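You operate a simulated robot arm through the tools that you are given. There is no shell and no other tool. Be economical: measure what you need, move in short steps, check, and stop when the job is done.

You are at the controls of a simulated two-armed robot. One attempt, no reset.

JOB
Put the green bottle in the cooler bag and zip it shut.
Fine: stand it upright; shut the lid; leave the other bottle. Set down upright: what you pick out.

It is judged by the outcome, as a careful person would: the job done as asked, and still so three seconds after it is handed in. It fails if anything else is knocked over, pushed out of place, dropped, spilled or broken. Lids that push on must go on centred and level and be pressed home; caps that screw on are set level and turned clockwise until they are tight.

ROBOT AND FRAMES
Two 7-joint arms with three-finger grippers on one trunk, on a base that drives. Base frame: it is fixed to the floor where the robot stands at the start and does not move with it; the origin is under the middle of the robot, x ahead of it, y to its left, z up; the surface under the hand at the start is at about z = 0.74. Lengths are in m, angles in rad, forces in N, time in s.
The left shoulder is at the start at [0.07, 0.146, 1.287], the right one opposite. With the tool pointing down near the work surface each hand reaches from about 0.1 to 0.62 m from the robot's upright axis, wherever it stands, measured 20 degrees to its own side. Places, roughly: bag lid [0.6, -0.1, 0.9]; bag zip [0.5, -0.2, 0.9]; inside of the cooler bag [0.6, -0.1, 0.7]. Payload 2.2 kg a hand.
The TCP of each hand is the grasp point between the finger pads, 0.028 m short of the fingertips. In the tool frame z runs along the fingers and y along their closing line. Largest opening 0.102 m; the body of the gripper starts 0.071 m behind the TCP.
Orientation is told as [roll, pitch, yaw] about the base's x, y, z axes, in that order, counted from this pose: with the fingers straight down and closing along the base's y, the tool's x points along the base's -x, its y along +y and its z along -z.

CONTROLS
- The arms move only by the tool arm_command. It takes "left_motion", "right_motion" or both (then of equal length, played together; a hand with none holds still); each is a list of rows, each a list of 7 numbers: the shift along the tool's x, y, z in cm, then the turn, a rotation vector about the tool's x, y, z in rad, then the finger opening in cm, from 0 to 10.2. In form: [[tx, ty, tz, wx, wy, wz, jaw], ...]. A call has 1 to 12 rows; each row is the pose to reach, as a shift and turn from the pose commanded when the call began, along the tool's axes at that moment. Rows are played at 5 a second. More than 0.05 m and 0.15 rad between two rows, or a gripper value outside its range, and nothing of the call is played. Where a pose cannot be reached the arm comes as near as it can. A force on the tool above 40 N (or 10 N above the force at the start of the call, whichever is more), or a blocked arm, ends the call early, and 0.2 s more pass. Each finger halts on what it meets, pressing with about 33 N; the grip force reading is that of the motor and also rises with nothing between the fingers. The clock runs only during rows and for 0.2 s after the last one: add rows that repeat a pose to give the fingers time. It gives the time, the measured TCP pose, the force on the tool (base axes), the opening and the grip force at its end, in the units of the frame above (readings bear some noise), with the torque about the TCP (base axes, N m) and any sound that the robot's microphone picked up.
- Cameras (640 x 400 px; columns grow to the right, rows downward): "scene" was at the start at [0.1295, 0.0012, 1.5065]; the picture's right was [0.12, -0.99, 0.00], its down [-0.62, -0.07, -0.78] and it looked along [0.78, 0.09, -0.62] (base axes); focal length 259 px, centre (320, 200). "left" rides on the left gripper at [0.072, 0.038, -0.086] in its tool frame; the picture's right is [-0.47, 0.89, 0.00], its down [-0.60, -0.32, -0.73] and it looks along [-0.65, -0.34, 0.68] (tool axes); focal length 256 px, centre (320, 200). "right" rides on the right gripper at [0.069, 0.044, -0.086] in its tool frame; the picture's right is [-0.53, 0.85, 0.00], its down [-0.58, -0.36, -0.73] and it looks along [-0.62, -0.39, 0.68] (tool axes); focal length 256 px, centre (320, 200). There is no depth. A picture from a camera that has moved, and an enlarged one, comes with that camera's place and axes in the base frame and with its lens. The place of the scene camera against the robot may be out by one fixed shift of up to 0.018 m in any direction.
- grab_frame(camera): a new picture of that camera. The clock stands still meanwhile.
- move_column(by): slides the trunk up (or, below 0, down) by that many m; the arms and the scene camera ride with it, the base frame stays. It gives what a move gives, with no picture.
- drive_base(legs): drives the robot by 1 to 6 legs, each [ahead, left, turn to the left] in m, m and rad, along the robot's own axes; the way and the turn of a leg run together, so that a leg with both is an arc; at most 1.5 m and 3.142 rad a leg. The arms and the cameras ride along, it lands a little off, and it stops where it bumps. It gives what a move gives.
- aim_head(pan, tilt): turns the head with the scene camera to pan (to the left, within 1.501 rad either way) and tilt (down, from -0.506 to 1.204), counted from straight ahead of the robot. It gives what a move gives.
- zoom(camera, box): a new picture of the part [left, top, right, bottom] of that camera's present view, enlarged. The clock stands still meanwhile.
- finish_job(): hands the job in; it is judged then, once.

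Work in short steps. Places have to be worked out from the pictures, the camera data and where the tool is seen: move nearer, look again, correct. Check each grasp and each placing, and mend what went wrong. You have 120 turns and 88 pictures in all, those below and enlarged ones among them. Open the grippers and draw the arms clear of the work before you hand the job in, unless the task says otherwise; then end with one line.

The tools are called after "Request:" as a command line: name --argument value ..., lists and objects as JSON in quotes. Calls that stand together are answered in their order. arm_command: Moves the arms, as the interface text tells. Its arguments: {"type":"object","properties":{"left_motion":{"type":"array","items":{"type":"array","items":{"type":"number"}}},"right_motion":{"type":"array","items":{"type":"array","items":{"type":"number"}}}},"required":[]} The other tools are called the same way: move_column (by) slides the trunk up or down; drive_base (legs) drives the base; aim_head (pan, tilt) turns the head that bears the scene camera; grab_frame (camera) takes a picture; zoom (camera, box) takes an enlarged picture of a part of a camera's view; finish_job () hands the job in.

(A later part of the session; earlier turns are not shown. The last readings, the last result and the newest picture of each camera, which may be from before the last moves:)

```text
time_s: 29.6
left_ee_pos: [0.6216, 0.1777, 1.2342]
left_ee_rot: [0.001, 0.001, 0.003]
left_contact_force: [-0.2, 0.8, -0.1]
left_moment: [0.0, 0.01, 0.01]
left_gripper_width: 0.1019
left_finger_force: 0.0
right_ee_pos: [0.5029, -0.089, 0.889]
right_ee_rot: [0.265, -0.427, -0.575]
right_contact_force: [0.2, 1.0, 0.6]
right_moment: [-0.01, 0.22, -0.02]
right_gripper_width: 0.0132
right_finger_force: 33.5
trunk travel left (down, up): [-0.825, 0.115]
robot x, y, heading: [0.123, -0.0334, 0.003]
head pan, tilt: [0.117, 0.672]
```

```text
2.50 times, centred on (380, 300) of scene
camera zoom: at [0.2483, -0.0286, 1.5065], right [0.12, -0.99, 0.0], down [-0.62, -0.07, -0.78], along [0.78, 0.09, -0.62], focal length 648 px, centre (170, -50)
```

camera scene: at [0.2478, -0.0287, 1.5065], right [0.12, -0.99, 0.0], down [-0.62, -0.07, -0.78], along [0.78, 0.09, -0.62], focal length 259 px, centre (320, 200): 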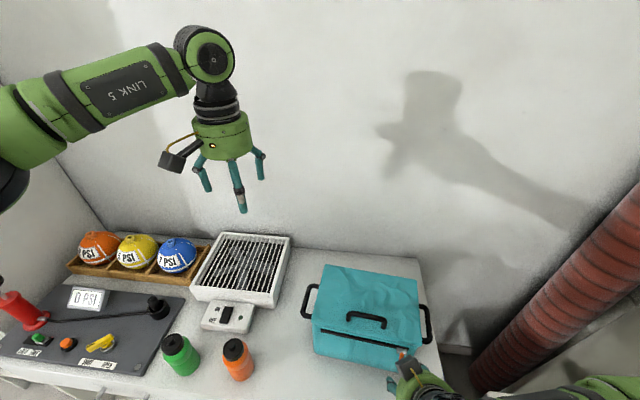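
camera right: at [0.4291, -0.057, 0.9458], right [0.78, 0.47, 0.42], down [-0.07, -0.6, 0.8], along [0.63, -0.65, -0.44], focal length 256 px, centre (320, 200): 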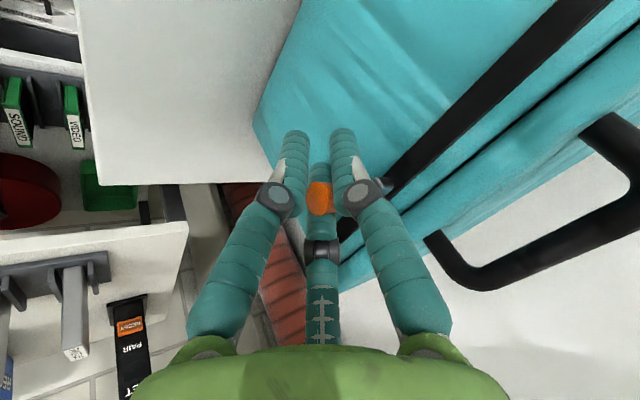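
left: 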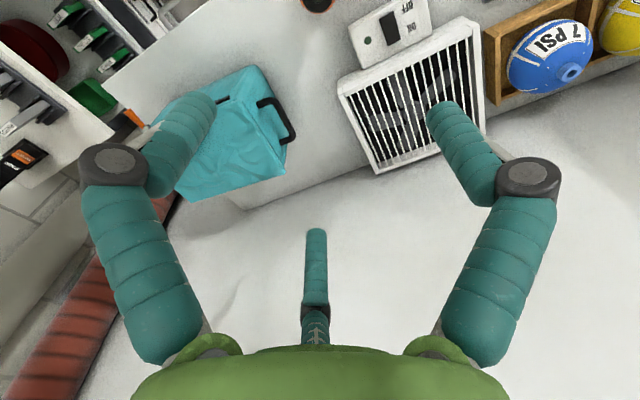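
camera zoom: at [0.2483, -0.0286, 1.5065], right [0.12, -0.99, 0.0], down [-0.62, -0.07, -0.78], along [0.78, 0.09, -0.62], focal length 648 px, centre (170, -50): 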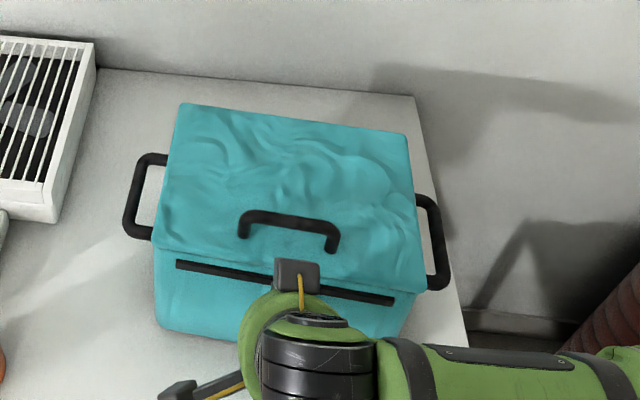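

Sliding cleanly now. Another 4 cm.

Request:
arm_command --right_motion '[[0.5, 0.87, 0, 0, 0, 0, 0.5], [1.0, 1.74, 0, 0, 0, 0, 0.5], [1.5, 2.6, 0, 0, 0, 0, 0.5], [2.0, 3.47, 0, 0, 0, 0, 0.5], [2.0, 3.47, 0, 0, 0, 0, 0.5]]'

Request:
arm_command --right_motion '[[0.5, 0.87, 0, 0, 0, 0, 0.5], [1.0, 1.74, 0, 0, 0, 0, 0.5], [1.5, 2.6, 0, 0, 0, 0, 0.5], [1.5, 2.6, 0, 0, 0, 0, 0.5]]'

Request:
zoom --camera "scene" --box '[252, 220, 508, 380]'

Request:
grab_frame --camera "right"

```text
time_s: 30.9
left_ee_pos: [0.621, 0.177, 1.2333]
left_ee_rot: [0.001, 0.001, 0.004]
left_contact_force: [-1.0, -0.3, 0.0]
left_moment: [-0.01, 0.02, 0.0]
left_gripper_width: 0.1021
left_finger_force: 0.0
right_ee_pos: [0.501, -0.0485, 0.8891]
right_ee_rot: [0.263, -0.427, -0.577]
right_contact_force: [1.7, -0.7, 0.3]
right_moment: [0.01, 0.06, 0.01]
right_gripper_width: 0.0131
right_finger_force: 32.9
trunk travel left (down, up): [-0.825, 0.115]
robot x, y, heading: [0.1176, -0.0295, 0.003]
head pan, tilt: [0.117, 0.672]
```

```text
time_s: 31.9
left_ee_pos: [0.6216, 0.1769, 1.2334]
left_ee_rot: [0.001, 0.001, 0.004]
left_contact_force: [-0.8, 0.6, -0.3]
left_moment: [0.03, 0.02, -0.02]
left_gripper_width: 0.102
left_finger_force: 0.1
right_ee_pos: [0.5023, -0.0205, 0.8896]
right_ee_rot: [0.264, -0.429, -0.576]
right_contact_force: [1.9, -0.8, -0.5]
right_moment: [0.02, -0.34, -0.05]
right_gripper_width: 0.0131
right_finger_force: 33.1
trunk travel left (down, up): [-0.825, 0.115]
robot x, y, heading: [0.1174, -0.0292, 0.002]
head pan, tilt: [0.117, 0.672]
```

```text
2.50 times, centred on (380, 300) of scene
camera zoom: at [0.2485, -0.0289, 1.5065], right [0.12, -0.99, 0.0], down [-0.62, -0.07, -0.78], along [0.78, 0.09, -0.62], focal length 648 px, centre (170, -50)
```

zoom: 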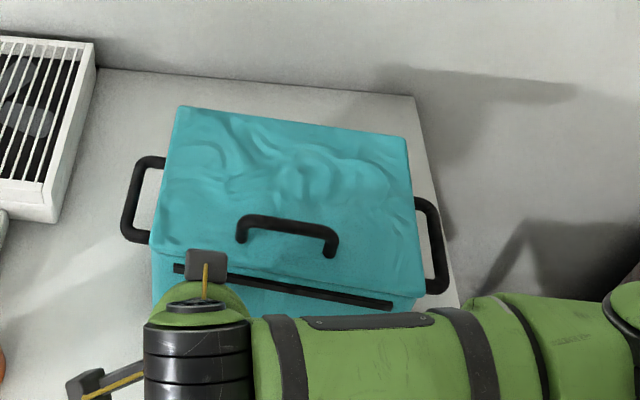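

```text
55 pictures are left
camera right: at [0.4288, 0.0529, 0.9459], right [0.78, 0.47, 0.42], down [-0.07, -0.6, 0.8], along [0.63, -0.65, -0.43], focal length 256 px, centre (320, 200)
```

right: 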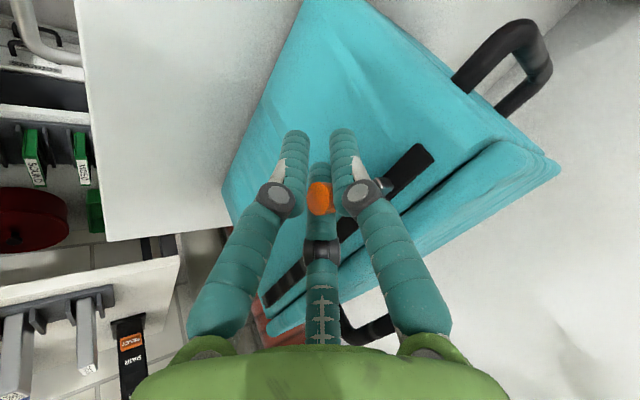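

There is about 2–3 cm of track left on the left. Continuing slowly to the end stop.

Request:
arm_command --right_motion '[[0.3, 0.52, 0, 0, 0, 0, 0.5], [0.6, 1.04, 0, 0, 0, 0, 0.5], [0.9, 1.56, 0, 0, 0, 0, 0.5], [1.15, 2.0, 0, 0, 0, 0, 0.5], [1.15, 2.0, 0, 0, 0, 0, 0.5]]'

Request:
grab_frame --camera "right"

```text
time_s: 33.0
left_ee_pos: [0.6215, 0.1779, 1.2349]
left_ee_rot: [0.0, 0.0, 0.004]
left_contact_force: [-0.3, -0.1, 0.1]
left_moment: [-0.02, 0.0, -0.01]
left_gripper_width: 0.1022
left_finger_force: 0.1
right_ee_pos: [0.5024, 0.0041, 0.8885]
right_ee_rot: [0.262, -0.427, -0.576]
right_contact_force: [0.3, -1.7, -0.2]
right_moment: [-0.07, -0.24, -0.14]
right_gripper_width: 0.013
right_finger_force: 32.7
trunk travel left (down, up): [-0.825, 0.115]
robot x, y, heading: [0.1207, -0.0335, 0.004]
head pan, tilt: [0.117, 0.672]
```

```text
54 pictures are left
camera right: at [0.4283, 0.0762, 0.9456], right [0.78, 0.47, 0.42], down [-0.07, -0.6, 0.8], along [0.63, -0.65, -0.44], focal length 256 px, centre (320, 200)
```

right: 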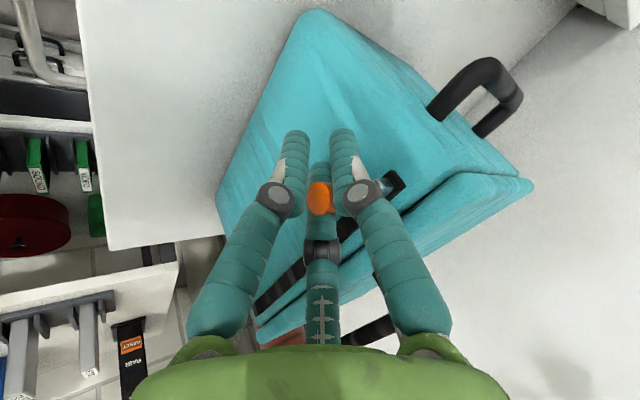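

Nearly at the end. I'll add 1 cm more, then release.

Request:
arm_command --right_motion '[[0.25, 0.43, 0, 0, 0, 0, 0.5], [0.5, 0.87, 0, 0, 0, 0, 0.5], [0.5, 0.87, 0, 0, 0, 0, 0.5]]'

Request:
grab_frame --camera "right"

Request:
zoom --camera "scene" --box '[252, 220, 508, 380]'

```text
time_s: 33.9
left_ee_pos: [0.6209, 0.1781, 1.2344]
left_ee_rot: [0.0, -0.001, 0.003]
left_contact_force: [-0.6, 0.0, -0.3]
left_moment: [0.03, 0.0, 0.02]
left_gripper_width: 0.1019
left_finger_force: 0.2
right_ee_pos: [0.5013, 0.0143, 0.8881]
right_ee_rot: [0.263, -0.427, -0.574]
right_contact_force: [-0.2, 0.1, 0.4]
right_moment: [0.02, 0.19, -0.12]
right_gripper_width: 0.0134
right_finger_force: 33.4
trunk travel left (down, up): [-0.825, 0.115]
robot x, y, heading: [0.1195, -0.0309, 0.001]
head pan, tilt: [0.117, 0.672]
```

```text
53 pictures are left
camera right: at [0.4281, 0.0865, 0.9458], right [0.78, 0.47, 0.42], down [-0.07, -0.6, 0.8], along [0.63, -0.64, -0.44], focal length 256 px, centre (320, 200)
```

right: 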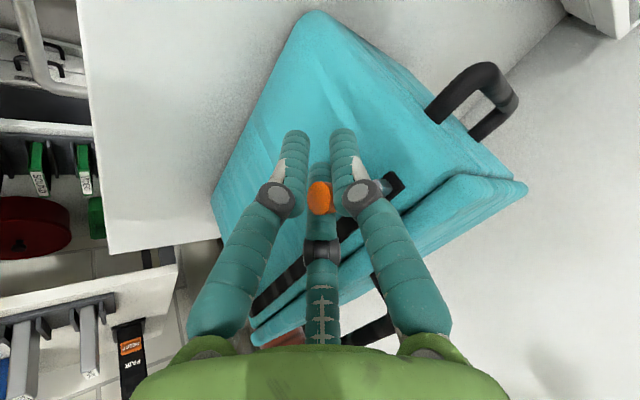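

```text
2.50 times, centred on (380, 300) of scene
camera zoom: at [0.2483, -0.0289, 1.5064], right [0.12, -0.99, 0.0], down [-0.62, -0.07, -0.78], along [0.78, 0.09, -0.62], focal length 648 px, centre (170, -50)
```

zoom: 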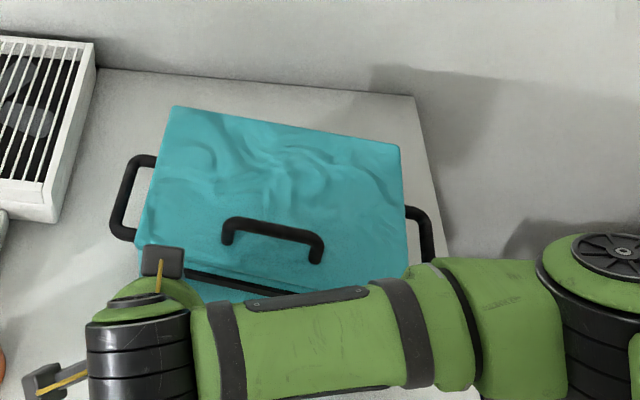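

The slider is at its left end stop, since the bag began to drift about 1 cm. I'll release, back off, rise and level the hand.

Request:
arm_command --right_motion '[[0, 0, 0, 0, 0, 0, 3], [0, 0, 0, 0, 0, 0, 5], [0, 0, -3, 0, 0, 0, 5], [0, 0, -6, 0, 0, 0, 5], [-1.85, 1.05, -9.9, 0, 0, 0, 5], [-3.7, 2.1, -13.9, 0.062, 0.108, 0, 5], [-3.7, 2.1, -13.9, 0.124, 0.217, 0, 5], [-3.7, 2.1, -13.9, 0.186, 0.325, 0, 5], [-3.7, 2.1, -13.9, 0.248, 0.434, 0, 5]]'

Request:
zoom --camera "scene" --box '[252, 220, 508, 380]'

```text
time_s: 35.9
left_ee_pos: [0.6218, 0.1767, 1.2344]
left_ee_rot: [0.001, -0.001, 0.003]
left_contact_force: [0.7, 0.4, -0.7]
left_moment: [-0.01, -0.01, 0.0]
left_gripper_width: 0.1021
left_finger_force: 0.0
right_ee_pos: [0.4737, 0.0128, 1.0315]
right_ee_rot: [-0.001, 0.002, -0.518]
right_contact_force: [0.7, -0.2, -0.1]
right_moment: [0.0, 0.0, 0.03]
right_gripper_width: 0.0499
right_finger_force: 0.0
trunk travel left (down, up): [-0.825, 0.115]
robot x, y, heading: [0.1169, -0.0301, 0.002]
head pan, tilt: [0.117, 0.672]
```

```text
2.50 times, centred on (380, 300) of scene
camera zoom: at [0.2484, -0.0286, 1.5065], right [0.12, -0.99, 0.0], down [-0.62, -0.07, -0.78], along [0.78, 0.09, -0.62], focal length 648 px, centre (170, -50)
```

zoom: 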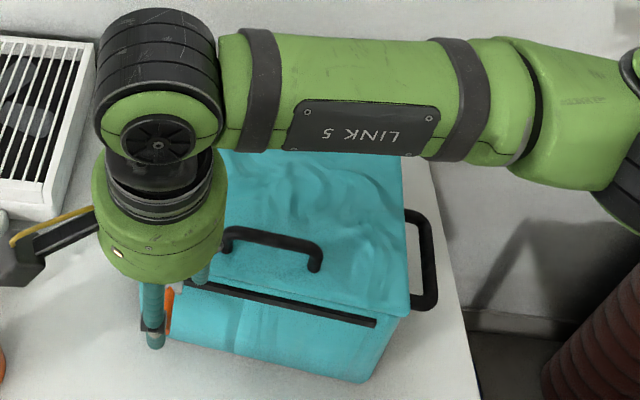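

I'll go over the handle again, now at about (0.55, −0.072), turning to yaw −1.66.

Request:
arm_command --right_motion '[[-1.2, -0.4, -0.8, 0, 0, 0.127, 5], [-2.4, -0.8, -0.8, 0, 0, 0.254, 5], [-3.6, -1.2, -0.8, 0, 0, 0.381, 5], [-4.8, -1.6, -0.8, 0, 0, 0.508, 5], [-6, -2, -0.8, 0, 0, 0.635, 5], [-7.2, -2.4, -0.8, 0, 0, 0.762, 5], [-8.4, -2.8, -0.8, 0, 0, 0.889, 5], [-9.6, -3.2, -0.8, 0, 0, 1.016, 5], [-10.8, -3.6, -0.8, 0, 0, 1.14, 5], [-10.8, -3.6, -0.8, 0, 0, 1.14, 5]]'

Request:
grab_frame --camera "right"

Request:
zoom --camera "scene" --box '[252, 220, 508, 380]'

```text
time_s: 38.0
left_ee_pos: [0.6199, 0.1767, 1.2332]
left_ee_rot: [0.0, -0.001, 0.004]
left_contact_force: [0.0, 0.2, 0.5]
left_moment: [-0.02, 0.02, -0.03]
left_gripper_width: 0.102
left_finger_force: 0.1
right_ee_pos: [0.5481, -0.0701, 1.039]
right_ee_rot: [-0.001, 0.0, -1.661]
right_contact_force: [-0.2, -0.1, 0.3]
right_moment: [0.0, 0.01, 0.0]
right_gripper_width: 0.0501
right_finger_force: 0.0
trunk travel left (down, up): [-0.825, 0.115]
robot x, y, heading: [0.122, -0.0312, 0.002]
head pan, tilt: [0.117, 0.672]
```

```text
50 pictures are left
camera right: at [0.5996, -0.0054, 1.1249], right [0.79, -0.61, 0.0], down [-0.41, -0.54, 0.73], along [-0.45, -0.58, -0.68], focal length 256 px, centre (320, 200)
```

right: 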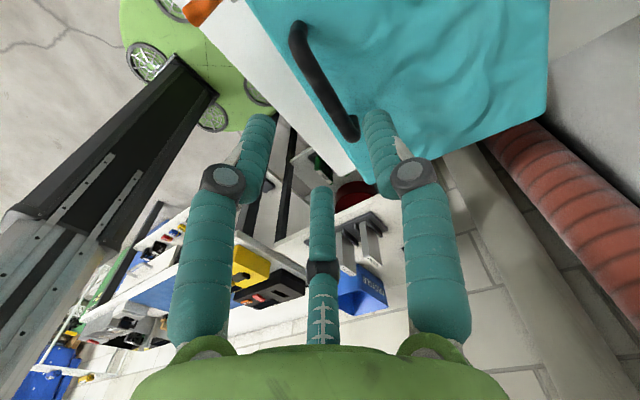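

```text
2.50 times, centred on (380, 300) of scene
camera zoom: at [0.2479, -0.0284, 1.5065], right [0.12, -0.99, 0.0], down [-0.62, -0.07, -0.78], along [0.78, 0.09, -0.62], focal length 648 px, centre (170, -50)
```

zoom: 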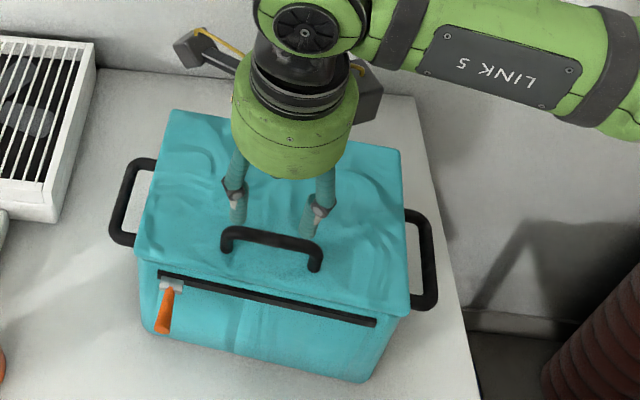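

The bar sits about 5 mm ahead of the TCP. I'll descend with that correction and grip.

Request:
arm_command --right_motion '[[0.1, 0.4, 3, 0, 0, 0, 5], [0.1, 0.4, 6, 0, 0, 0, 5], [0.1, 0.4, 8.9, 0, 0, 0, 5], [0.1, 0.4, 8.9, 0, 0, 0, 3], [0.1, 0.4, 8.9, 0, 0, 0, 0], [0.1, 0.4, 8.9, 0, 0, 0, 0], [0.1, 0.4, 8.9, 0, 0, 0, 0]]'

```text
time_s: 39.6
left_ee_pos: [0.6207, 0.1772, 1.2348]
left_ee_rot: [0.0, -0.001, 0.003]
left_contact_force: [-0.4, 0.5, 0.3]
left_moment: [0.02, 0.0, 0.0]
left_gripper_width: 0.102
left_finger_force: 0.0
right_ee_pos: [0.5526, -0.0708, 0.9499]
right_ee_rot: [-0.002, 0.001, -1.661]
right_contact_force: [0.3, -1.9, -0.6]
right_moment: [-0.03, 0.04, -0.41]
right_gripper_width: 0.0179
right_finger_force: 32.6
trunk travel left (down, up): [-0.825, 0.115]
robot x, y, heading: [0.116, -0.0305, -0.001]
head pan, tilt: [0.117, 0.672]
```

Gripped again. I'll open the lid along an arc about the back hinge, first 0.3 rad.

Request:
arm_command --right_motion '[[0, 0.2, -0.75, -0.05, 0, 0, 0], [0, 0.5, -1.5, -0.1, 0, 0, 0], [0, 0.8, -2.2, -0.15, 0, 0, 0], [0, 1.2, -2.9, -0.2, 0, 0, 0], [0, 1.6, -3.5, -0.25, 0, 0, 0], [0, 2.0, -4.2, -0.3, 0, 0, 0]]'

Request:
zoom --camera "scene" --box '[252, 220, 508, 380]'

```text
time_s: 41.0
left_ee_pos: [0.6212, 0.1775, 1.2344]
left_ee_rot: [-0.001, 0.001, 0.005]
left_contact_force: [0.6, -0.4, -0.2]
left_moment: [0.01, 0.01, 0.0]
left_gripper_width: 0.102
left_finger_force: 0.0
right_ee_pos: [0.5733, -0.0715, 0.9908]
right_ee_rot: [0.296, -0.001, -1.658]
right_contact_force: [1.0, -0.8, -6.6]
right_moment: [0.09, 1.0, 0.02]
right_gripper_width: 0.018
right_finger_force: 33.0
trunk travel left (down, up): [-0.825, 0.115]
robot x, y, heading: [0.1179, -0.0321, -0.001]
head pan, tilt: [0.117, 0.672]
```

```text
2.50 times, centred on (380, 300) of scene
camera zoom: at [0.2493, -0.0287, 1.5064], right [0.12, -0.99, 0.0], down [-0.62, -0.07, -0.78], along [0.78, 0.09, -0.62], focal length 648 px, centre (170, -50)
```

zoom: 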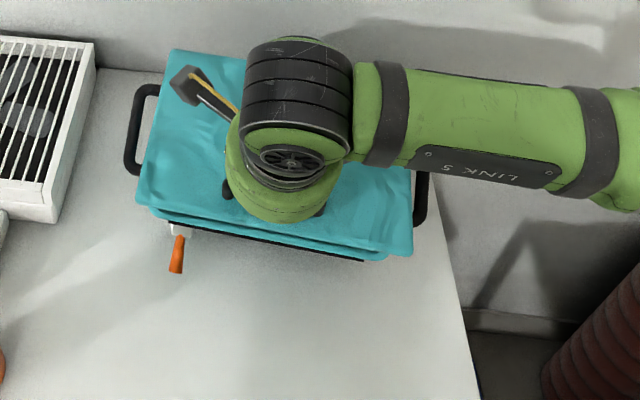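

The whole bag lifted and tilted, so the lid did not open. I'll lower it back along the reversed path before anything else.

Request:
arm_command --right_motion '[[0, -0.64, 0.5, 0.05, 0, 0, 0], [0, -1.19, 0.98, 0.1, 0, 0, 0], [0, -1.9, 1.5, 0.15, 0, 0, 0], [0, -2.5, 2.0, 0.2, 0, 0, 0], [0, -2.9, 2.6, 0.25, 0, 0, 0], [0, -3.15, 3.4, 0.3, 0, 0, 0], [0, -3.15, 3.4, 0.3, 0, 0, 0]]'

Request:
zoom --camera "scene" --box '[252, 220, 508, 380]'

```text
time_s: 42.6
left_ee_pos: [0.62, 0.178, 1.2338]
left_ee_rot: [-0.002, 0.001, 0.005]
left_contact_force: [-0.6, -0.8, 0.2]
left_moment: [0.01, 0.0, 0.02]
left_gripper_width: 0.1019
left_finger_force: 0.0
right_ee_pos: [0.5522, -0.0695, 0.9482]
right_ee_rot: [-0.005, -0.002, -1.655]
right_contact_force: [1.2, 2.3, 0.9]
right_moment: [0.44, -0.1, 0.15]
right_gripper_width: 0.0184
right_finger_force: 33.2
trunk travel left (down, up): [-0.825, 0.115]
robot x, y, heading: [0.121, -0.0316, 0.002]
head pan, tilt: [0.117, 0.672]
```

```text
2.50 times, centred on (380, 300) of scene
camera zoom: at [0.2484, -0.028, 1.5063], right [0.12, -0.99, 0.0], down [-0.62, -0.07, -0.78], along [0.78, 0.09, -0.62], focal length 648 px, centre (170, -50)
```

zoom: 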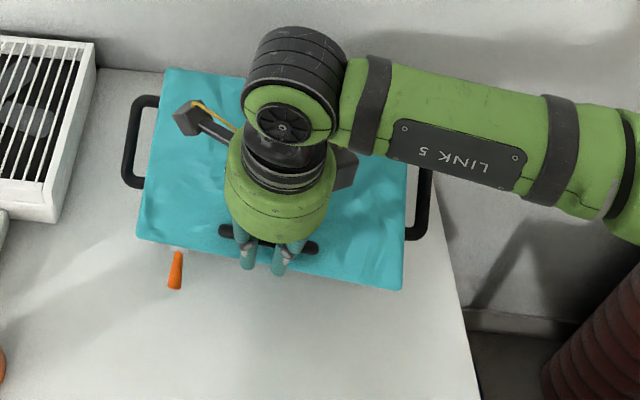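

The bag looks tilted, so I need another view before releasing.

Request:
grab_frame --camera "scene"

Request:
grab_frame --camera "left"

Request:
grab_frame --camera "right"

```text
46 pictures are left
camera scene: at [0.2484, -0.028, 1.5063], right [0.12, -0.99, 0.0], down [-0.62, -0.07, -0.78], along [0.78, 0.09, -0.62], focal length 259 px, centre (320, 200)
```

scene: 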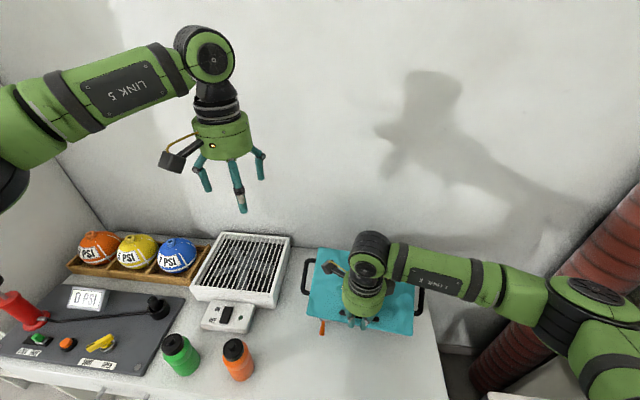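

```text
45 pictures are left
camera left: at [0.5475, 0.2166, 1.3198], right [0.46, 0.89, 0.0], down [0.61, -0.31, 0.73], along [0.65, -0.34, -0.68], focal length 256 px, centre (320, 200)
```

left: 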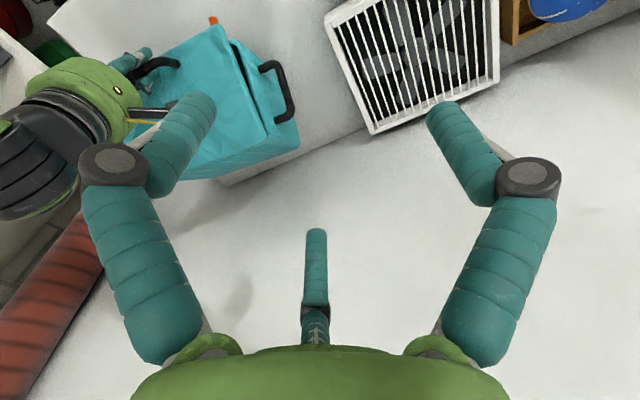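

```text
44 pictures are left
camera right: at [0.6026, -0.0048, 1.0332], right [0.8, -0.6, -0.01], down [-0.41, -0.54, 0.73], along [-0.45, -0.58, -0.68], focal length 256 px, centre (320, 200)
```

right: 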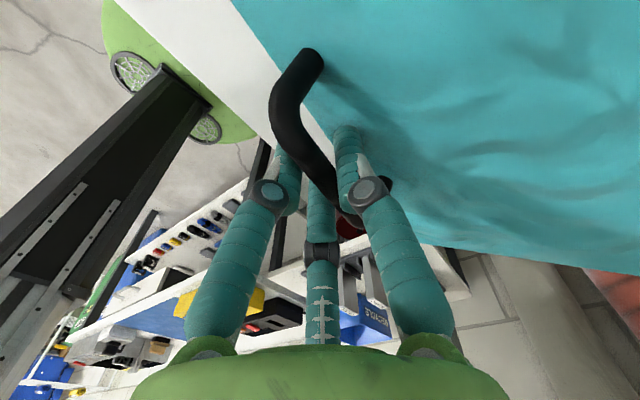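

There seems to be a dark gap between the lid and the body on the left side. I'll zoom on it.

Request:
zoom --camera "left" --box '[110, 0, 310, 190]'

```text
2.11 times, centred on (210, 95) of left
camera zoom: at [0.5475, 0.2166, 1.3198], right [0.46, 0.89, 0.0], down [0.61, -0.31, 0.73], along [0.65, -0.34, -0.68], focal length 539 px, centre (552, 421)
```

zoom: 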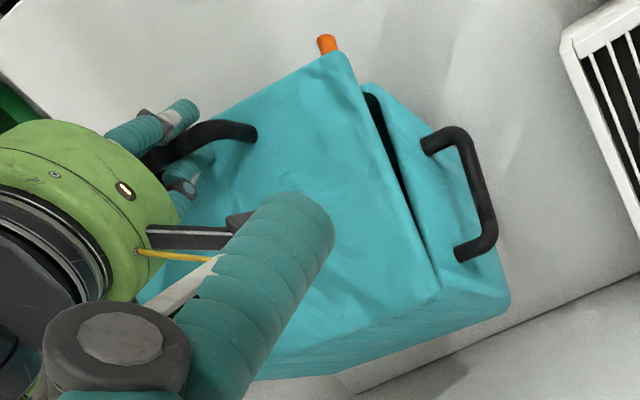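

The lid is in fact partly open: there's a dark gap, and the body hangs tilted because I rotated the hand back while the lid slipped in the grip. I'll tilt and raise so the body rests flat with the lid ajar, moving slowly.

Request:
arm_command --right_motion '[[0, 0.1, -0.4, -0.04, 0, 0, 0], [0, 0.3, -0.8, -0.08, 0, 0, 0], [0, 0.5, -1.2, -0.12, 0, 0, 0], [0, 0.7, -1.6, -0.16, 0, 0, 0], [0, 0.9, -2.1, -0.2, 0, 0, 0], [0, 1.1, -2.5, -0.24, 0, 0, 0], [0, 1.3, -3.0, -0.27, 0, 0, 0], [0, 1.5, -3.4, -0.3, 0, 0, 0], [0, 1.5, -3.4, -0.3, 0, 0, 0]]'

Request:
zoom --camera "left" --box '[110, 0, 310, 190]'

Request:
zoom --camera "scene" --box '[252, 220, 508, 380]'

```text
time_s: 44.6
left_ee_pos: [0.6208, 0.1775, 1.2334]
left_ee_rot: [0.0, 0.0, 0.004]
left_contact_force: [0.1, -0.1, -0.1]
left_moment: [-0.02, 0.0, 0.0]
left_gripper_width: 0.1021
left_finger_force: 0.1
right_ee_pos: [0.5663, -0.0733, 0.9853]
right_ee_rot: [0.3, -0.001, -1.658]
right_contact_force: [1.1, 0.2, -1.8]
right_moment: [0.0, 0.05, 0.03]
right_gripper_width: 0.0179
right_finger_force: 33.1
trunk travel left (down, up): [-0.825, 0.115]
robot x, y, heading: [0.1202, -0.0299, 0.002]
head pan, tilt: [0.117, 0.672]
```

```text
2.11 times, centred on (210, 95) of left
camera zoom: at [0.5477, 0.2161, 1.3201], right [0.46, 0.89, 0.0], down [0.61, -0.31, 0.73], along [0.65, -0.34, -0.68], focal length 539 px, centre (552, 421)
```

zoom: 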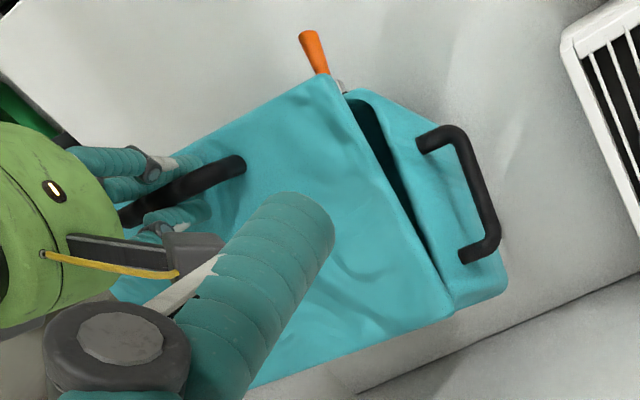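

```text
2.50 times, centred on (380, 300) of scene
camera zoom: at [0.2486, -0.0286, 1.5065], right [0.12, -0.99, 0.0], down [-0.62, -0.07, -0.78], along [0.78, 0.09, -0.62], focal length 648 px, centre (170, -50)
```

zoom: 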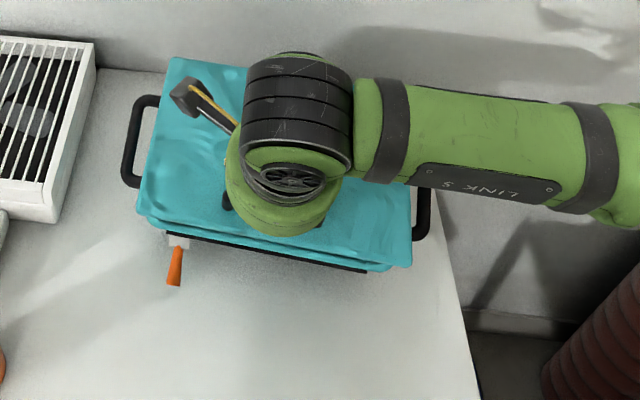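

The reading (−1.8 N) says I'm not carrying the bag, but I need a side view. I'll bring the left hand down and back, so its camera looks at the bag from the front left.

Request:
arm_command --left_motion '[[2.9, -0.8, 3.5, 0, 0, 0, 10.2], [5.8, -1.6, 7, 0, 0, 0, 10.2], [8.6, -2.4, 10.5, 0, 0, 0, 10.2], [11.5, -3.3, 14, 0, 0, 0, 10.2], [14.3, -4.1, 17.8, 0, 0, 0, 10.2], [17.2, -4.9, 21.5, 0, 0, 0, 10.2], [20, -5.7, 25, 0, 0, 0, 10.2]]'

Request:
grab_frame --camera "left"

```text
time_s: 46.2
left_ee_pos: [0.4215, 0.1188, 0.984]
left_ee_rot: [-0.003, -0.001, 0.003]
left_contact_force: [0.2, 0.4, 0.3]
left_moment: [0.01, 0.0, 0.01]
left_gripper_width: 0.1021
left_finger_force: 0.0
right_ee_pos: [0.5654, -0.0723, 0.9845]
right_ee_rot: [0.299, 0.0, -1.661]
right_contact_force: [1.4, 0.2, -0.7]
right_moment: [-0.03, 0.01, -0.05]
right_gripper_width: 0.0177
right_finger_force: 33.4
trunk travel left (down, up): [-0.825, 0.115]
robot x, y, heading: [0.1192, -0.0298, 0.006]
head pan, tilt: [0.117, 0.672]
```

```text
40 pictures are left
camera left: at [0.3469, 0.1581, 1.0707], right [0.46, 0.89, 0.0], down [0.6, -0.31, 0.73], along [0.65, -0.34, -0.68], focal length 256 px, centre (320, 200)
```

left: 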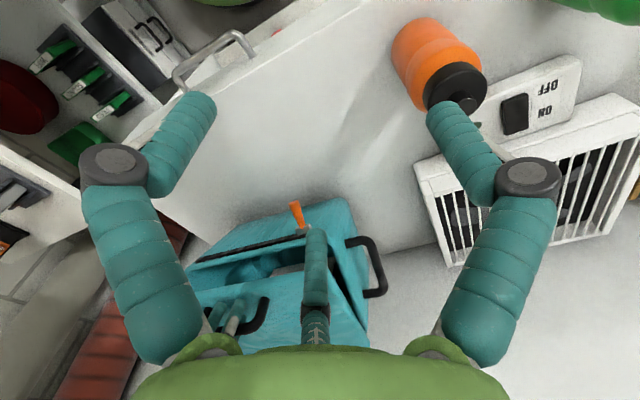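

Very useful: the body stands on the table and the lid is ajar with the interior visible. I'll continue the opening arc slowly, watching the forces.

Request:
arm_command --right_motion '[[0, 0.6, -0.5, -0.05, 0, 0, 0], [0, 1.2, -0.95, -0.1, 0, 0, 0], [0, 1.9, -1.4, -0.15, 0, 0, 0], [0, 2.6, -1.8, -0.2, 0, 0, 0], [0, 3.3, -2.2, -0.25, 0, 0, 0], [0, 4.0, -2.5, -0.3, 0, 0, 0], [0, 4.0, -2.5, -0.3, 0, 0, 0]]'

Request:
zoom --camera "left" --box '[140, 140, 460, 360]'

Request:
zoom --camera "scene" --box '[252, 220, 508, 380]'

```text
time_s: 47.9
left_ee_pos: [0.4213, 0.1193, 0.985]
left_ee_rot: [0.0, 0.0, 0.004]
left_contact_force: [0.4, -0.7, -0.6]
left_moment: [-0.01, 0.02, -0.03]
left_gripper_width: 0.102
left_finger_force: 0.1
right_ee_pos: [0.5997, -0.074, 1.0203]
right_ee_rot: [0.601, -0.001, -1.657]
right_contact_force: [1.0, -1.1, -1.8]
right_moment: [-0.04, 0.04, -0.06]
right_gripper_width: 0.018
right_finger_force: 32.9
trunk travel left (down, up): [-0.825, 0.115]
robot x, y, heading: [0.1203, -0.0294, 0.003]
head pan, tilt: [0.117, 0.672]
```

```text
1.82 times, centred on (300, 250) of left
camera zoom: at [0.3477, 0.1582, 1.071], right [0.46, 0.89, 0.0], down [0.61, -0.32, 0.73], along [0.65, -0.34, -0.68], focal length 465 px, centre (356, 109)
```

zoom: 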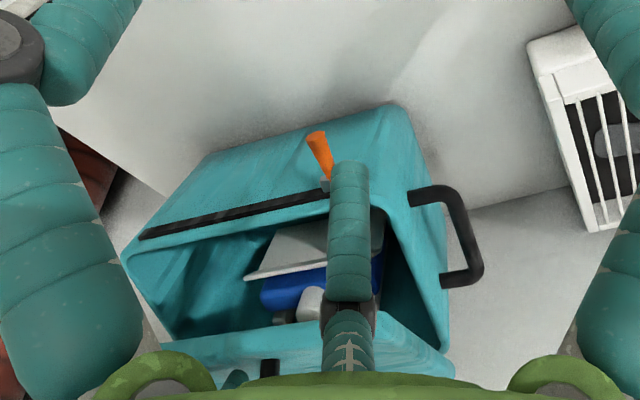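

```text
2.50 times, centred on (380, 300) of scene
camera zoom: at [0.2487, -0.0288, 1.5065], right [0.12, -0.99, 0.0], down [-0.62, -0.07, -0.78], along [0.78, 0.09, -0.62], focal length 648 px, centre (170, -50)
```

zoom: 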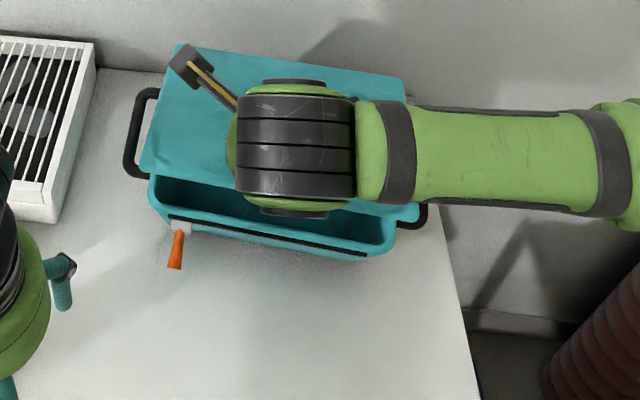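

Opening well, and there are things inside the bag. Continuing the arc.

Request:
arm_command --right_motion '[[0, 0.7, -0.15, -0.05, 0, 0, 0], [0, 1.5, -0.2, -0.1, 0, 0, 0], [0, 2.3, -0.2, -0.15, 0, 0, 0], [0, 3.1, -0.15, -0.2, 0, 0, 0], [0, 3.9, 0, -0.25, 0, 0, 0], [0, 4.7, 0.2, -0.3, 0, 0, 0], [0, 4.7, 0.2, -0.3, 0, 0, 0]]'

Request:
arm_command --right_motion '[[0, 0.7, 0.35, -0.05, 0, 0, 0], [0, 1.4, 0.7, -0.1, 0, 0, 0], [0, 2.1, 1.2, -0.15, 0, 0, 0], [0, 2.7, 1.7, -0.2, 0, 0, 0], [0, 3.3, 2.2, -0.25, 0, 0, 0], [0, 3.8, 2.75, -0.3, 0, 0, 0], [0, 3.8, 2.75, -0.3, 0, 0, 0]]'

Request:
grab_frame --camera "scene"

```text
time_s: 49.5
left_ee_pos: [0.4213, 0.1196, 0.984]
left_ee_rot: [-0.002, 0.0, 0.005]
left_contact_force: [1.0, -0.3, 0.7]
left_moment: [-0.02, 0.01, 0.0]
left_gripper_width: 0.102
left_finger_force: 0.0
right_ee_pos: [0.6378, -0.0775, 1.0445]
right_ee_rot: [0.898, 0.0, -1.658]
right_contact_force: [2.1, 0.9, -1.5]
right_moment: [0.07, 0.05, 0.09]
right_gripper_width: 0.0181
right_finger_force: 33.6
trunk travel left (down, up): [-0.825, 0.115]
robot x, y, heading: [0.1187, -0.0302, 0.004]
head pan, tilt: [0.117, 0.672]
```

```text
time_s: 51.0
left_ee_pos: [0.4218, 0.1202, 0.9854]
left_ee_rot: [-0.001, 0.0, 0.003]
left_contact_force: [-0.4, -0.4, -0.4]
left_moment: [0.02, 0.02, -0.03]
left_gripper_width: 0.102
left_finger_force: 0.0
right_ee_pos: [0.6842, -0.082, 1.058]
right_ee_rot: [1.2, 0.0, -1.658]
right_contact_force: [1.5, 0.2, -3.3]
right_moment: [-0.01, 0.08, 0.07]
right_gripper_width: 0.0182
right_finger_force: 32.7
trunk travel left (down, up): [-0.825, 0.115]
robot x, y, heading: [0.119, -0.0276, -0.001]
head pan, tilt: [0.117, 0.672]
```

```text
37 pictures are left
camera scene: at [0.2489, -0.0288, 1.5064], right [0.12, -0.99, 0.0], down [-0.62, -0.07, -0.78], along [0.78, 0.09, -0.62], focal length 259 px, centre (320, 200)
```

scene: 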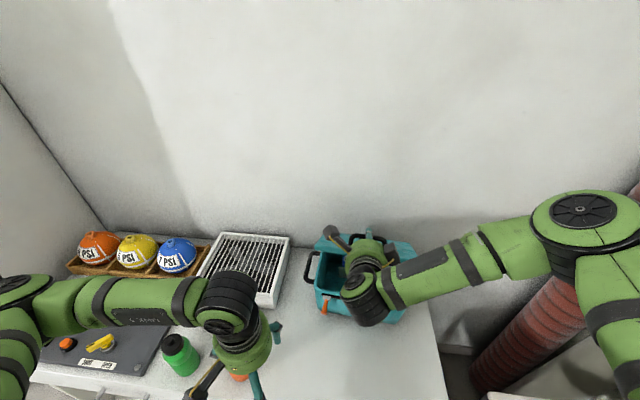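

The lid is near upright. I'll push it a bit further so it stays open.

Request:
arm_command --right_motion '[[0, 0.4, 0.8, -0.05, 0, 0, 0], [0, 0.8, 1.6, -0.1, 0, 0, 0], [0, 1.2, 2.5, -0.15, 0, 0, 0], [0, 1.5, 3.3, -0.2, 0, 0, 0], [0, 1.8, 4.1, -0.25, 0, 0, 0], [0, 1.8, 4.1, -0.25, 0, 0, 0]]'

Request:
zoom --camera "left" --box '[140, 140, 460, 360]'

Request:
zoom --camera "scene" --box '[252, 190, 508, 350]'

```text
time_s: 52.5
left_ee_pos: [0.4214, 0.1203, 0.9845]
left_ee_rot: [0.0, 0.002, 0.006]
left_contact_force: [0.2, 0.4, -0.3]
left_moment: [0.02, 0.0, 0.0]
left_gripper_width: 0.1022
left_finger_force: 0.1
right_ee_pos: [0.7282, -0.0831, 1.0598]
right_ee_rot: [1.446, 0.0, -1.663]
right_contact_force: [-0.4, 1.1, -4.7]
right_moment: [0.13, 0.51, -0.04]
right_gripper_width: 0.0183
right_finger_force: 33.2
right hand out of reach, approached as far as the arm can: row 5, 6
trunk travel left (down, up): [-0.825, 0.115]
robot x, y, heading: [0.12, -0.029, 0.001]
head pan, tilt: [0.117, 0.672]
```

```text
1.82 times, centred on (300, 250) of left
camera zoom: at [0.3478, 0.1583, 1.0709], right [0.46, 0.89, 0.0], down [0.61, -0.31, 0.73], along [0.65, -0.34, -0.68], focal length 465 px, centre (356, 109)
```

zoom: 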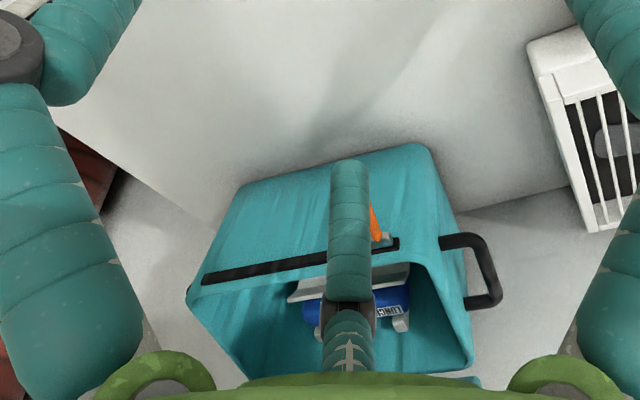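

```text
2.50 times, centred on (380, 270) of scene
camera zoom: at [0.249, -0.0288, 1.5064], right [0.12, -0.99, 0.0], down [-0.62, -0.07, -0.78], along [0.78, 0.09, -0.62], focal length 648 px, centre (170, 25)
```

zoom: 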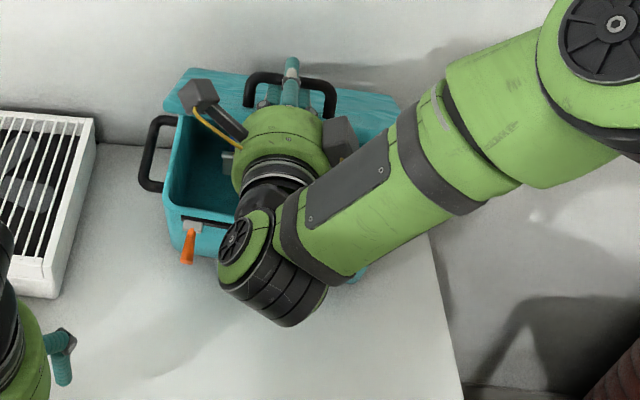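

The lid is upright or past it. I'll release the handle and withdraw straight back to see whether it stays.

Request:
arm_command --right_motion '[[0, 0, 0, 0, 0, 0, 2.5], [0, 0, 0, 0, 0, 0, 4.5], [0, 0, -2, 0, 0, 0, 4.5], [0, 0, -5, 0, 0, 0, 4.5], [0, -2, -9, 0, 0, 0, 4.5], [0, -6, -12, 0, 0, 0, 4.5], [0, -8, -15, 0, 0, 0, 4.5]]'

Request:
grab_frame --camera "scene"

```text
time_s: 54.0
left_ee_pos: [0.4216, 0.1201, 0.9866]
left_ee_rot: [-0.002, -0.001, 0.004]
left_contact_force: [-0.4, 0.7, 0.5]
left_moment: [-0.01, 0.02, 0.0]
left_gripper_width: 0.102
left_finger_force: 0.1
right_ee_pos: [0.5833, -0.0629, 1.0025]
right_ee_rot: [1.446, -0.002, -1.661]
right_contact_force: [-0.3, 1.1, 0.3]
right_moment: [0.0, 0.0, 0.04]
right_gripper_width: 0.0449
right_finger_force: 0.1
right hand out of reach, approached as far as the arm can: row 7
trunk travel left (down, up): [-0.825, 0.115]
robot x, y, heading: [0.1179, -0.0307, 0.002]
head pan, tilt: [0.117, 0.672]
```

```text
34 pictures are left
camera scene: at [0.2477, -0.0283, 1.5066], right [0.12, -0.99, 0.0], down [-0.62, -0.07, -0.78], along [0.78, 0.09, -0.62], focal length 259 px, centre (320, 200)
```

scene: 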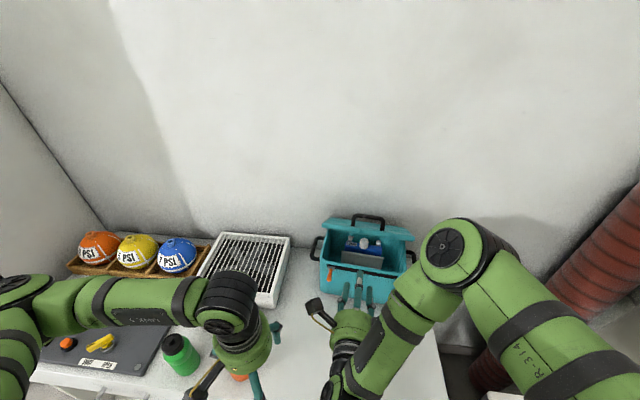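

The lid stays open. I'll retract the right arm up, back and to the right, untilting it.

Request:
arm_command --right_motion '[[-1.35, 0.8, -1.2, 0.13, 0, 0, 4.5], [-2.7, 1.5, -2.4, 0.26, 0, 0, 4.5], [-4, 2.3, -3.6, 0.39, 0, 0, 4.5], [-5.4, 3.1, -4.8, 0.52, 0, 0, 4.5], [-6.7, 3.8, -6, 0.65, 0, 0, 4.5], [-8.1, 4.6, -7.2, 0.78, 0, 0, 4.5], [-9.4, 5.4, -8.4, 0.91, 0, 0, 4.5], [-10.8, 6.1, -9.6, 1.04, 0, 0, 4.5], [-12.1, 6.9, -10.8, 1.17, 0, 0, 4.5], [-13.5, 7.7, -12, 1.3, 0, 0, 4.5], [-14.8, 8.4, -13.1, 1.44, 0, 0, 4.5]]'

Request:
zoom --camera "scene" --box '[280, 190, 440, 310]'

```text
time_s: 56.5
left_ee_pos: [0.4206, 0.1191, 0.9843]
left_ee_rot: [0.001, 0.0, 0.001]
left_contact_force: [-1.1, 0.3, -0.4]
left_moment: [0.02, 0.0, -0.01]
left_gripper_width: 0.1021
left_finger_force: 0.1
right_ee_pos: [0.4493, -0.1997, 1.1035]
right_ee_rot: [0.006, 0.001, -1.658]
right_contact_force: [0.8, -0.5, 0.2]
right_moment: [0.03, -0.01, 0.01]
right_gripper_width: 0.0452
right_finger_force: 0.1
right hand out of reach, approached as far as the arm can: row 6, 7, 8
trunk travel left (down, up): [-0.825, 0.115]
robot x, y, heading: [0.1154, -0.027, 0.005]
head pan, tilt: [0.117, 0.672]
```

```text
3.33 times, centred on (360, 250) of scene
camera zoom: at [0.2481, -0.0297, 1.5065], right [0.12, -0.99, 0.0], down [-0.62, -0.07, -0.78], along [0.78, 0.09, -0.62], focal length 864 px, centre (187, 33)
```

zoom: 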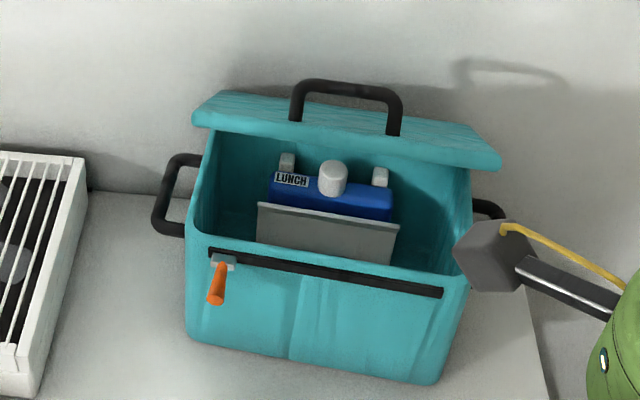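

Inside are a blue lunch box and a grey divider. The opening pushed the bag back though: its front is now at x ≈ 0.72 instead of 0.53. I'll pull it back by pinching the front wall, so first I bring the right hand over the wall, tilted forward.

Request:
arm_command --right_motion '[[2, 3.3, 1.6, -0.07, 0, 0, 5], [4, 6.7, 3.2, -0.14, 0, 0, 5], [6, 10, 4.8, -0.21, 0, 0, 5], [8, 13.4, 6.4, -0.28, 0, 0, 5], [10, 16.8, 8, -0.35, 0, 0, 5], [11.8, 20.1, 9.5, -0.42, 0, 0, 5], [11.8, 20.1, 9.5, -0.42, 0, 0, 5]]'

Request:
grab_frame --camera "right"

Request:
zoom --camera "scene" --box '[280, 190, 440, 310]'

```text
time_s: 58.0
left_ee_pos: [0.4201, 0.1204, 0.9848]
left_ee_rot: [-0.001, 0.0, 0.003]
left_contact_force: [0.2, -0.6, -0.3]
left_moment: [0.04, -0.01, 0.02]
left_gripper_width: 0.1019
left_finger_force: 0.1
right_ee_pos: [0.6596, -0.0986, 1.0096]
right_ee_rot: [0.43, 0.002, -1.656]
right_contact_force: [-0.4, 0.6, 0.3]
right_moment: [0.0, -0.02, 0.0]
right_gripper_width: 0.05
right_finger_force: 0.1
trunk travel left (down, up): [-0.825, 0.115]
robot x, y, heading: [0.118, -0.0319, -0.0]
head pan, tilt: [0.117, 0.672]
```

```text
32 pictures are left
camera right: at [0.6713, -0.0307, 1.1043], right [0.72, -0.6, 0.35], down [-0.68, -0.52, 0.51], along [-0.12, -0.61, -0.78], focal length 256 px, centre (320, 200)
```

right: 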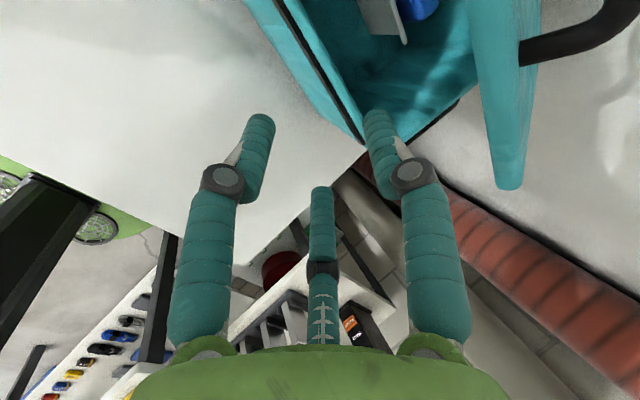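

```text
3.33 times, centred on (360, 250) of scene
camera zoom: at [0.2475, -0.0292, 1.5066], right [0.12, -0.99, 0.0], down [-0.62, -0.07, -0.78], along [0.78, 0.09, -0.62], focal length 864 px, centre (187, 33)
```

zoom: 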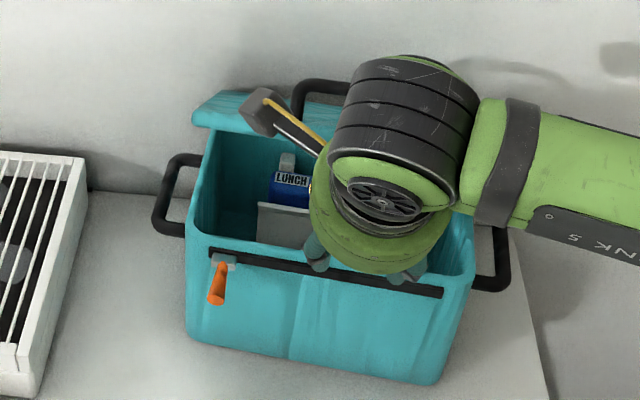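

The front wall rim is at (0.72, −0.094, 0.90). I'll descend straddling it and pinch.

Request:
arm_command --right_motion '[[0.3, 0.1, 3.5, 0, 0, 0, 6.5], [0.6, 0.3, 7, 0, 0, 0, 6.5], [0.8, 0.3, 10, 0, 0, 0, 6.5], [0.8, 0.3, 11.8, 0, 0, 0, 6.5], [0.8, 0.3, 11.8, 0, 0, 0, 4], [0.8, 0.3, 11.8, 0, 0, 0, 2], [0.8, 0.3, 11.8, 0, 0, 0, 0], [0.8, 0.3, 11.8, 0, 0, 0, 0]]'

Request:
grab_frame --camera "right"

```text
time_s: 59.9
left_ee_pos: [0.4217, 0.1196, 0.9847]
left_ee_rot: [0.001, 0.0, 0.001]
left_contact_force: [-0.1, -0.2, 0.6]
left_moment: [-0.02, 0.0, 0.02]
left_gripper_width: 0.1019
left_finger_force: 0.0
right_ee_pos: [0.7133, -0.0955, 0.9024]
right_ee_rot: [0.429, 0.002, -1.658]
right_contact_force: [-1.2, -1.7, 0.0]
right_moment: [-0.07, 0.82, -0.17]
right_gripper_width: 0.029
right_finger_force: 32.6
trunk travel left (down, up): [-0.825, 0.115]
robot x, y, heading: [0.1193, -0.029, -0.001]
head pan, tilt: [0.117, 0.672]
```

```text
30 pictures are left
camera right: at [0.7247, -0.0268, 0.9971], right [0.72, -0.6, 0.35], down [-0.68, -0.52, 0.51], along [-0.13, -0.61, -0.78], focal length 256 px, centre (320, 200)
```

right: 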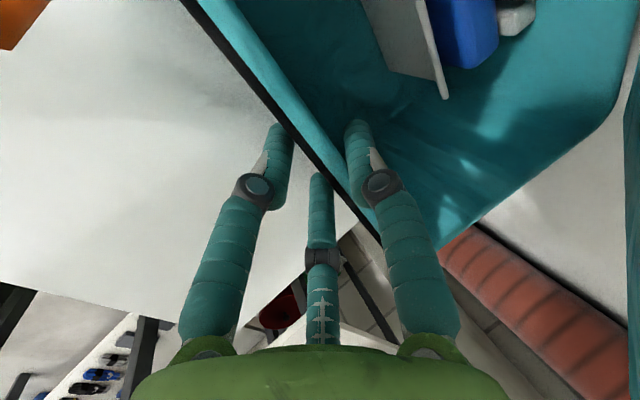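

The wall is pinched. I'll pull the bag back slowly toward its original place, in two halves.

Request:
arm_command --right_motion '[[-0.05, -0.5, -0.2, 0, 0, 0, 0], [-0.15, -1.2, -0.55, 0, 0, 0, 0], [-0.2, -2, -0.92, 0, 0, 0, 0], [-0.3, -2.8, -1.29, 0, 0, 0, 0], [-0.35, -3.6, -1.65, 0, 0, 0, 0], [-0.45, -4.5, -2.07, 0, 0, 0, 0], [-0.55, -5.4, -2.48, 0, 0, 0, 0], [-0.6, -6.3, -2.9, 0, 0, 0, 0], [-0.7, -7.2, -3.3, 0, 0, 0, 0], [-0.8, -8, -3.67, 0, 0, 0, 0], [-0.85, -8.6, -3.95, 0, 0, 0, 0]]'

Request:
arm_command --right_motion '[[-0.05, -0.5, -0.2, 0, 0, 0, 0], [-0.15, -1.2, -0.55, 0, 0, 0, 0], [-0.2, -2, -0.92, 0, 0, 0, 0], [-0.3, -2.8, -1.29, 0, 0, 0, 0], [-0.35, -3.6, -1.65, 0, 0, 0, 0], [-0.45, -4.5, -2.07, 0, 0, 0, 0], [-0.55, -5.4, -2.48, 0, 0, 0, 0], [-0.6, -6.3, -2.9, 0, 0, 0, 0], [-0.7, -7.2, -3.3, 0, 0, 0, 0], [-0.8, -8, -3.67, 0, 0, 0, 0], [-0.85, -8.6, -3.95, 0, 0, 0, 0]]'

Request:
zoom --camera "scene" --box '[252, 210, 508, 370]'

```text
time_s: 62.2
left_ee_pos: [0.4219, 0.1203, 0.9844]
left_ee_rot: [0.001, 0.003, 0.004]
left_contact_force: [0.2, 0.2, 0.3]
left_moment: [0.01, 0.01, -0.02]
left_gripper_width: 0.1022
left_finger_force: 0.0
right_ee_pos: [0.6184, -0.0956, 0.903]
right_ee_rot: [0.428, 0.002, -1.66]
right_contact_force: [-0.1, 0.0, -6.4]
right_moment: [-0.06, 0.74, 0.02]
right_gripper_width: 0.0278
right_finger_force: 33.2
trunk travel left (down, up): [-0.825, 0.115]
robot x, y, heading: [0.1194, -0.0295, 0.002]
head pan, tilt: [0.117, 0.672]
```

```text
time_s: 64.7
left_ee_pos: [0.4203, 0.1193, 0.9836]
left_ee_rot: [0.0, -0.001, 0.004]
left_contact_force: [0.5, 0.5, 0.2]
left_moment: [0.0, 0.01, 0.02]
left_gripper_width: 0.1019
left_finger_force: 0.0
right_ee_pos: [0.5233, -0.0956, 0.9032]
right_ee_rot: [0.429, -0.001, -1.657]
right_contact_force: [-0.5, 0.5, -6.6]
right_moment: [-0.05, 0.75, -0.01]
right_gripper_width: 0.0273
right_finger_force: 33.3
trunk travel left (down, up): [-0.825, 0.115]
robot x, y, heading: [0.1183, -0.0309, 0.004]
head pan, tilt: [0.117, 0.672]
```

```text
2.50 times, centred on (380, 290) of scene
camera zoom: at [0.2488, -0.0287, 1.5064], right [0.12, -0.99, 0.0], down [-0.62, -0.07, -0.78], along [0.78, 0.09, -0.62], focal length 648 px, centre (170, -25)
```

zoom: 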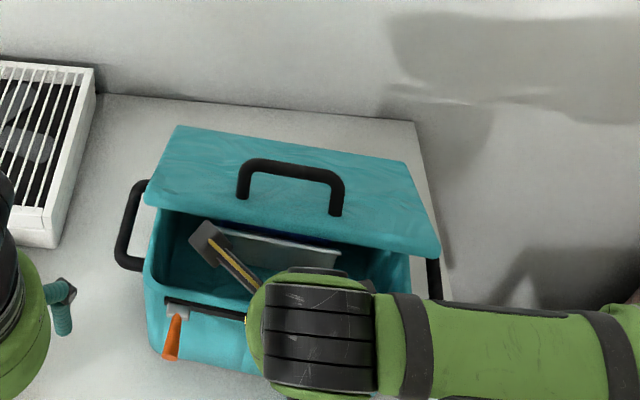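

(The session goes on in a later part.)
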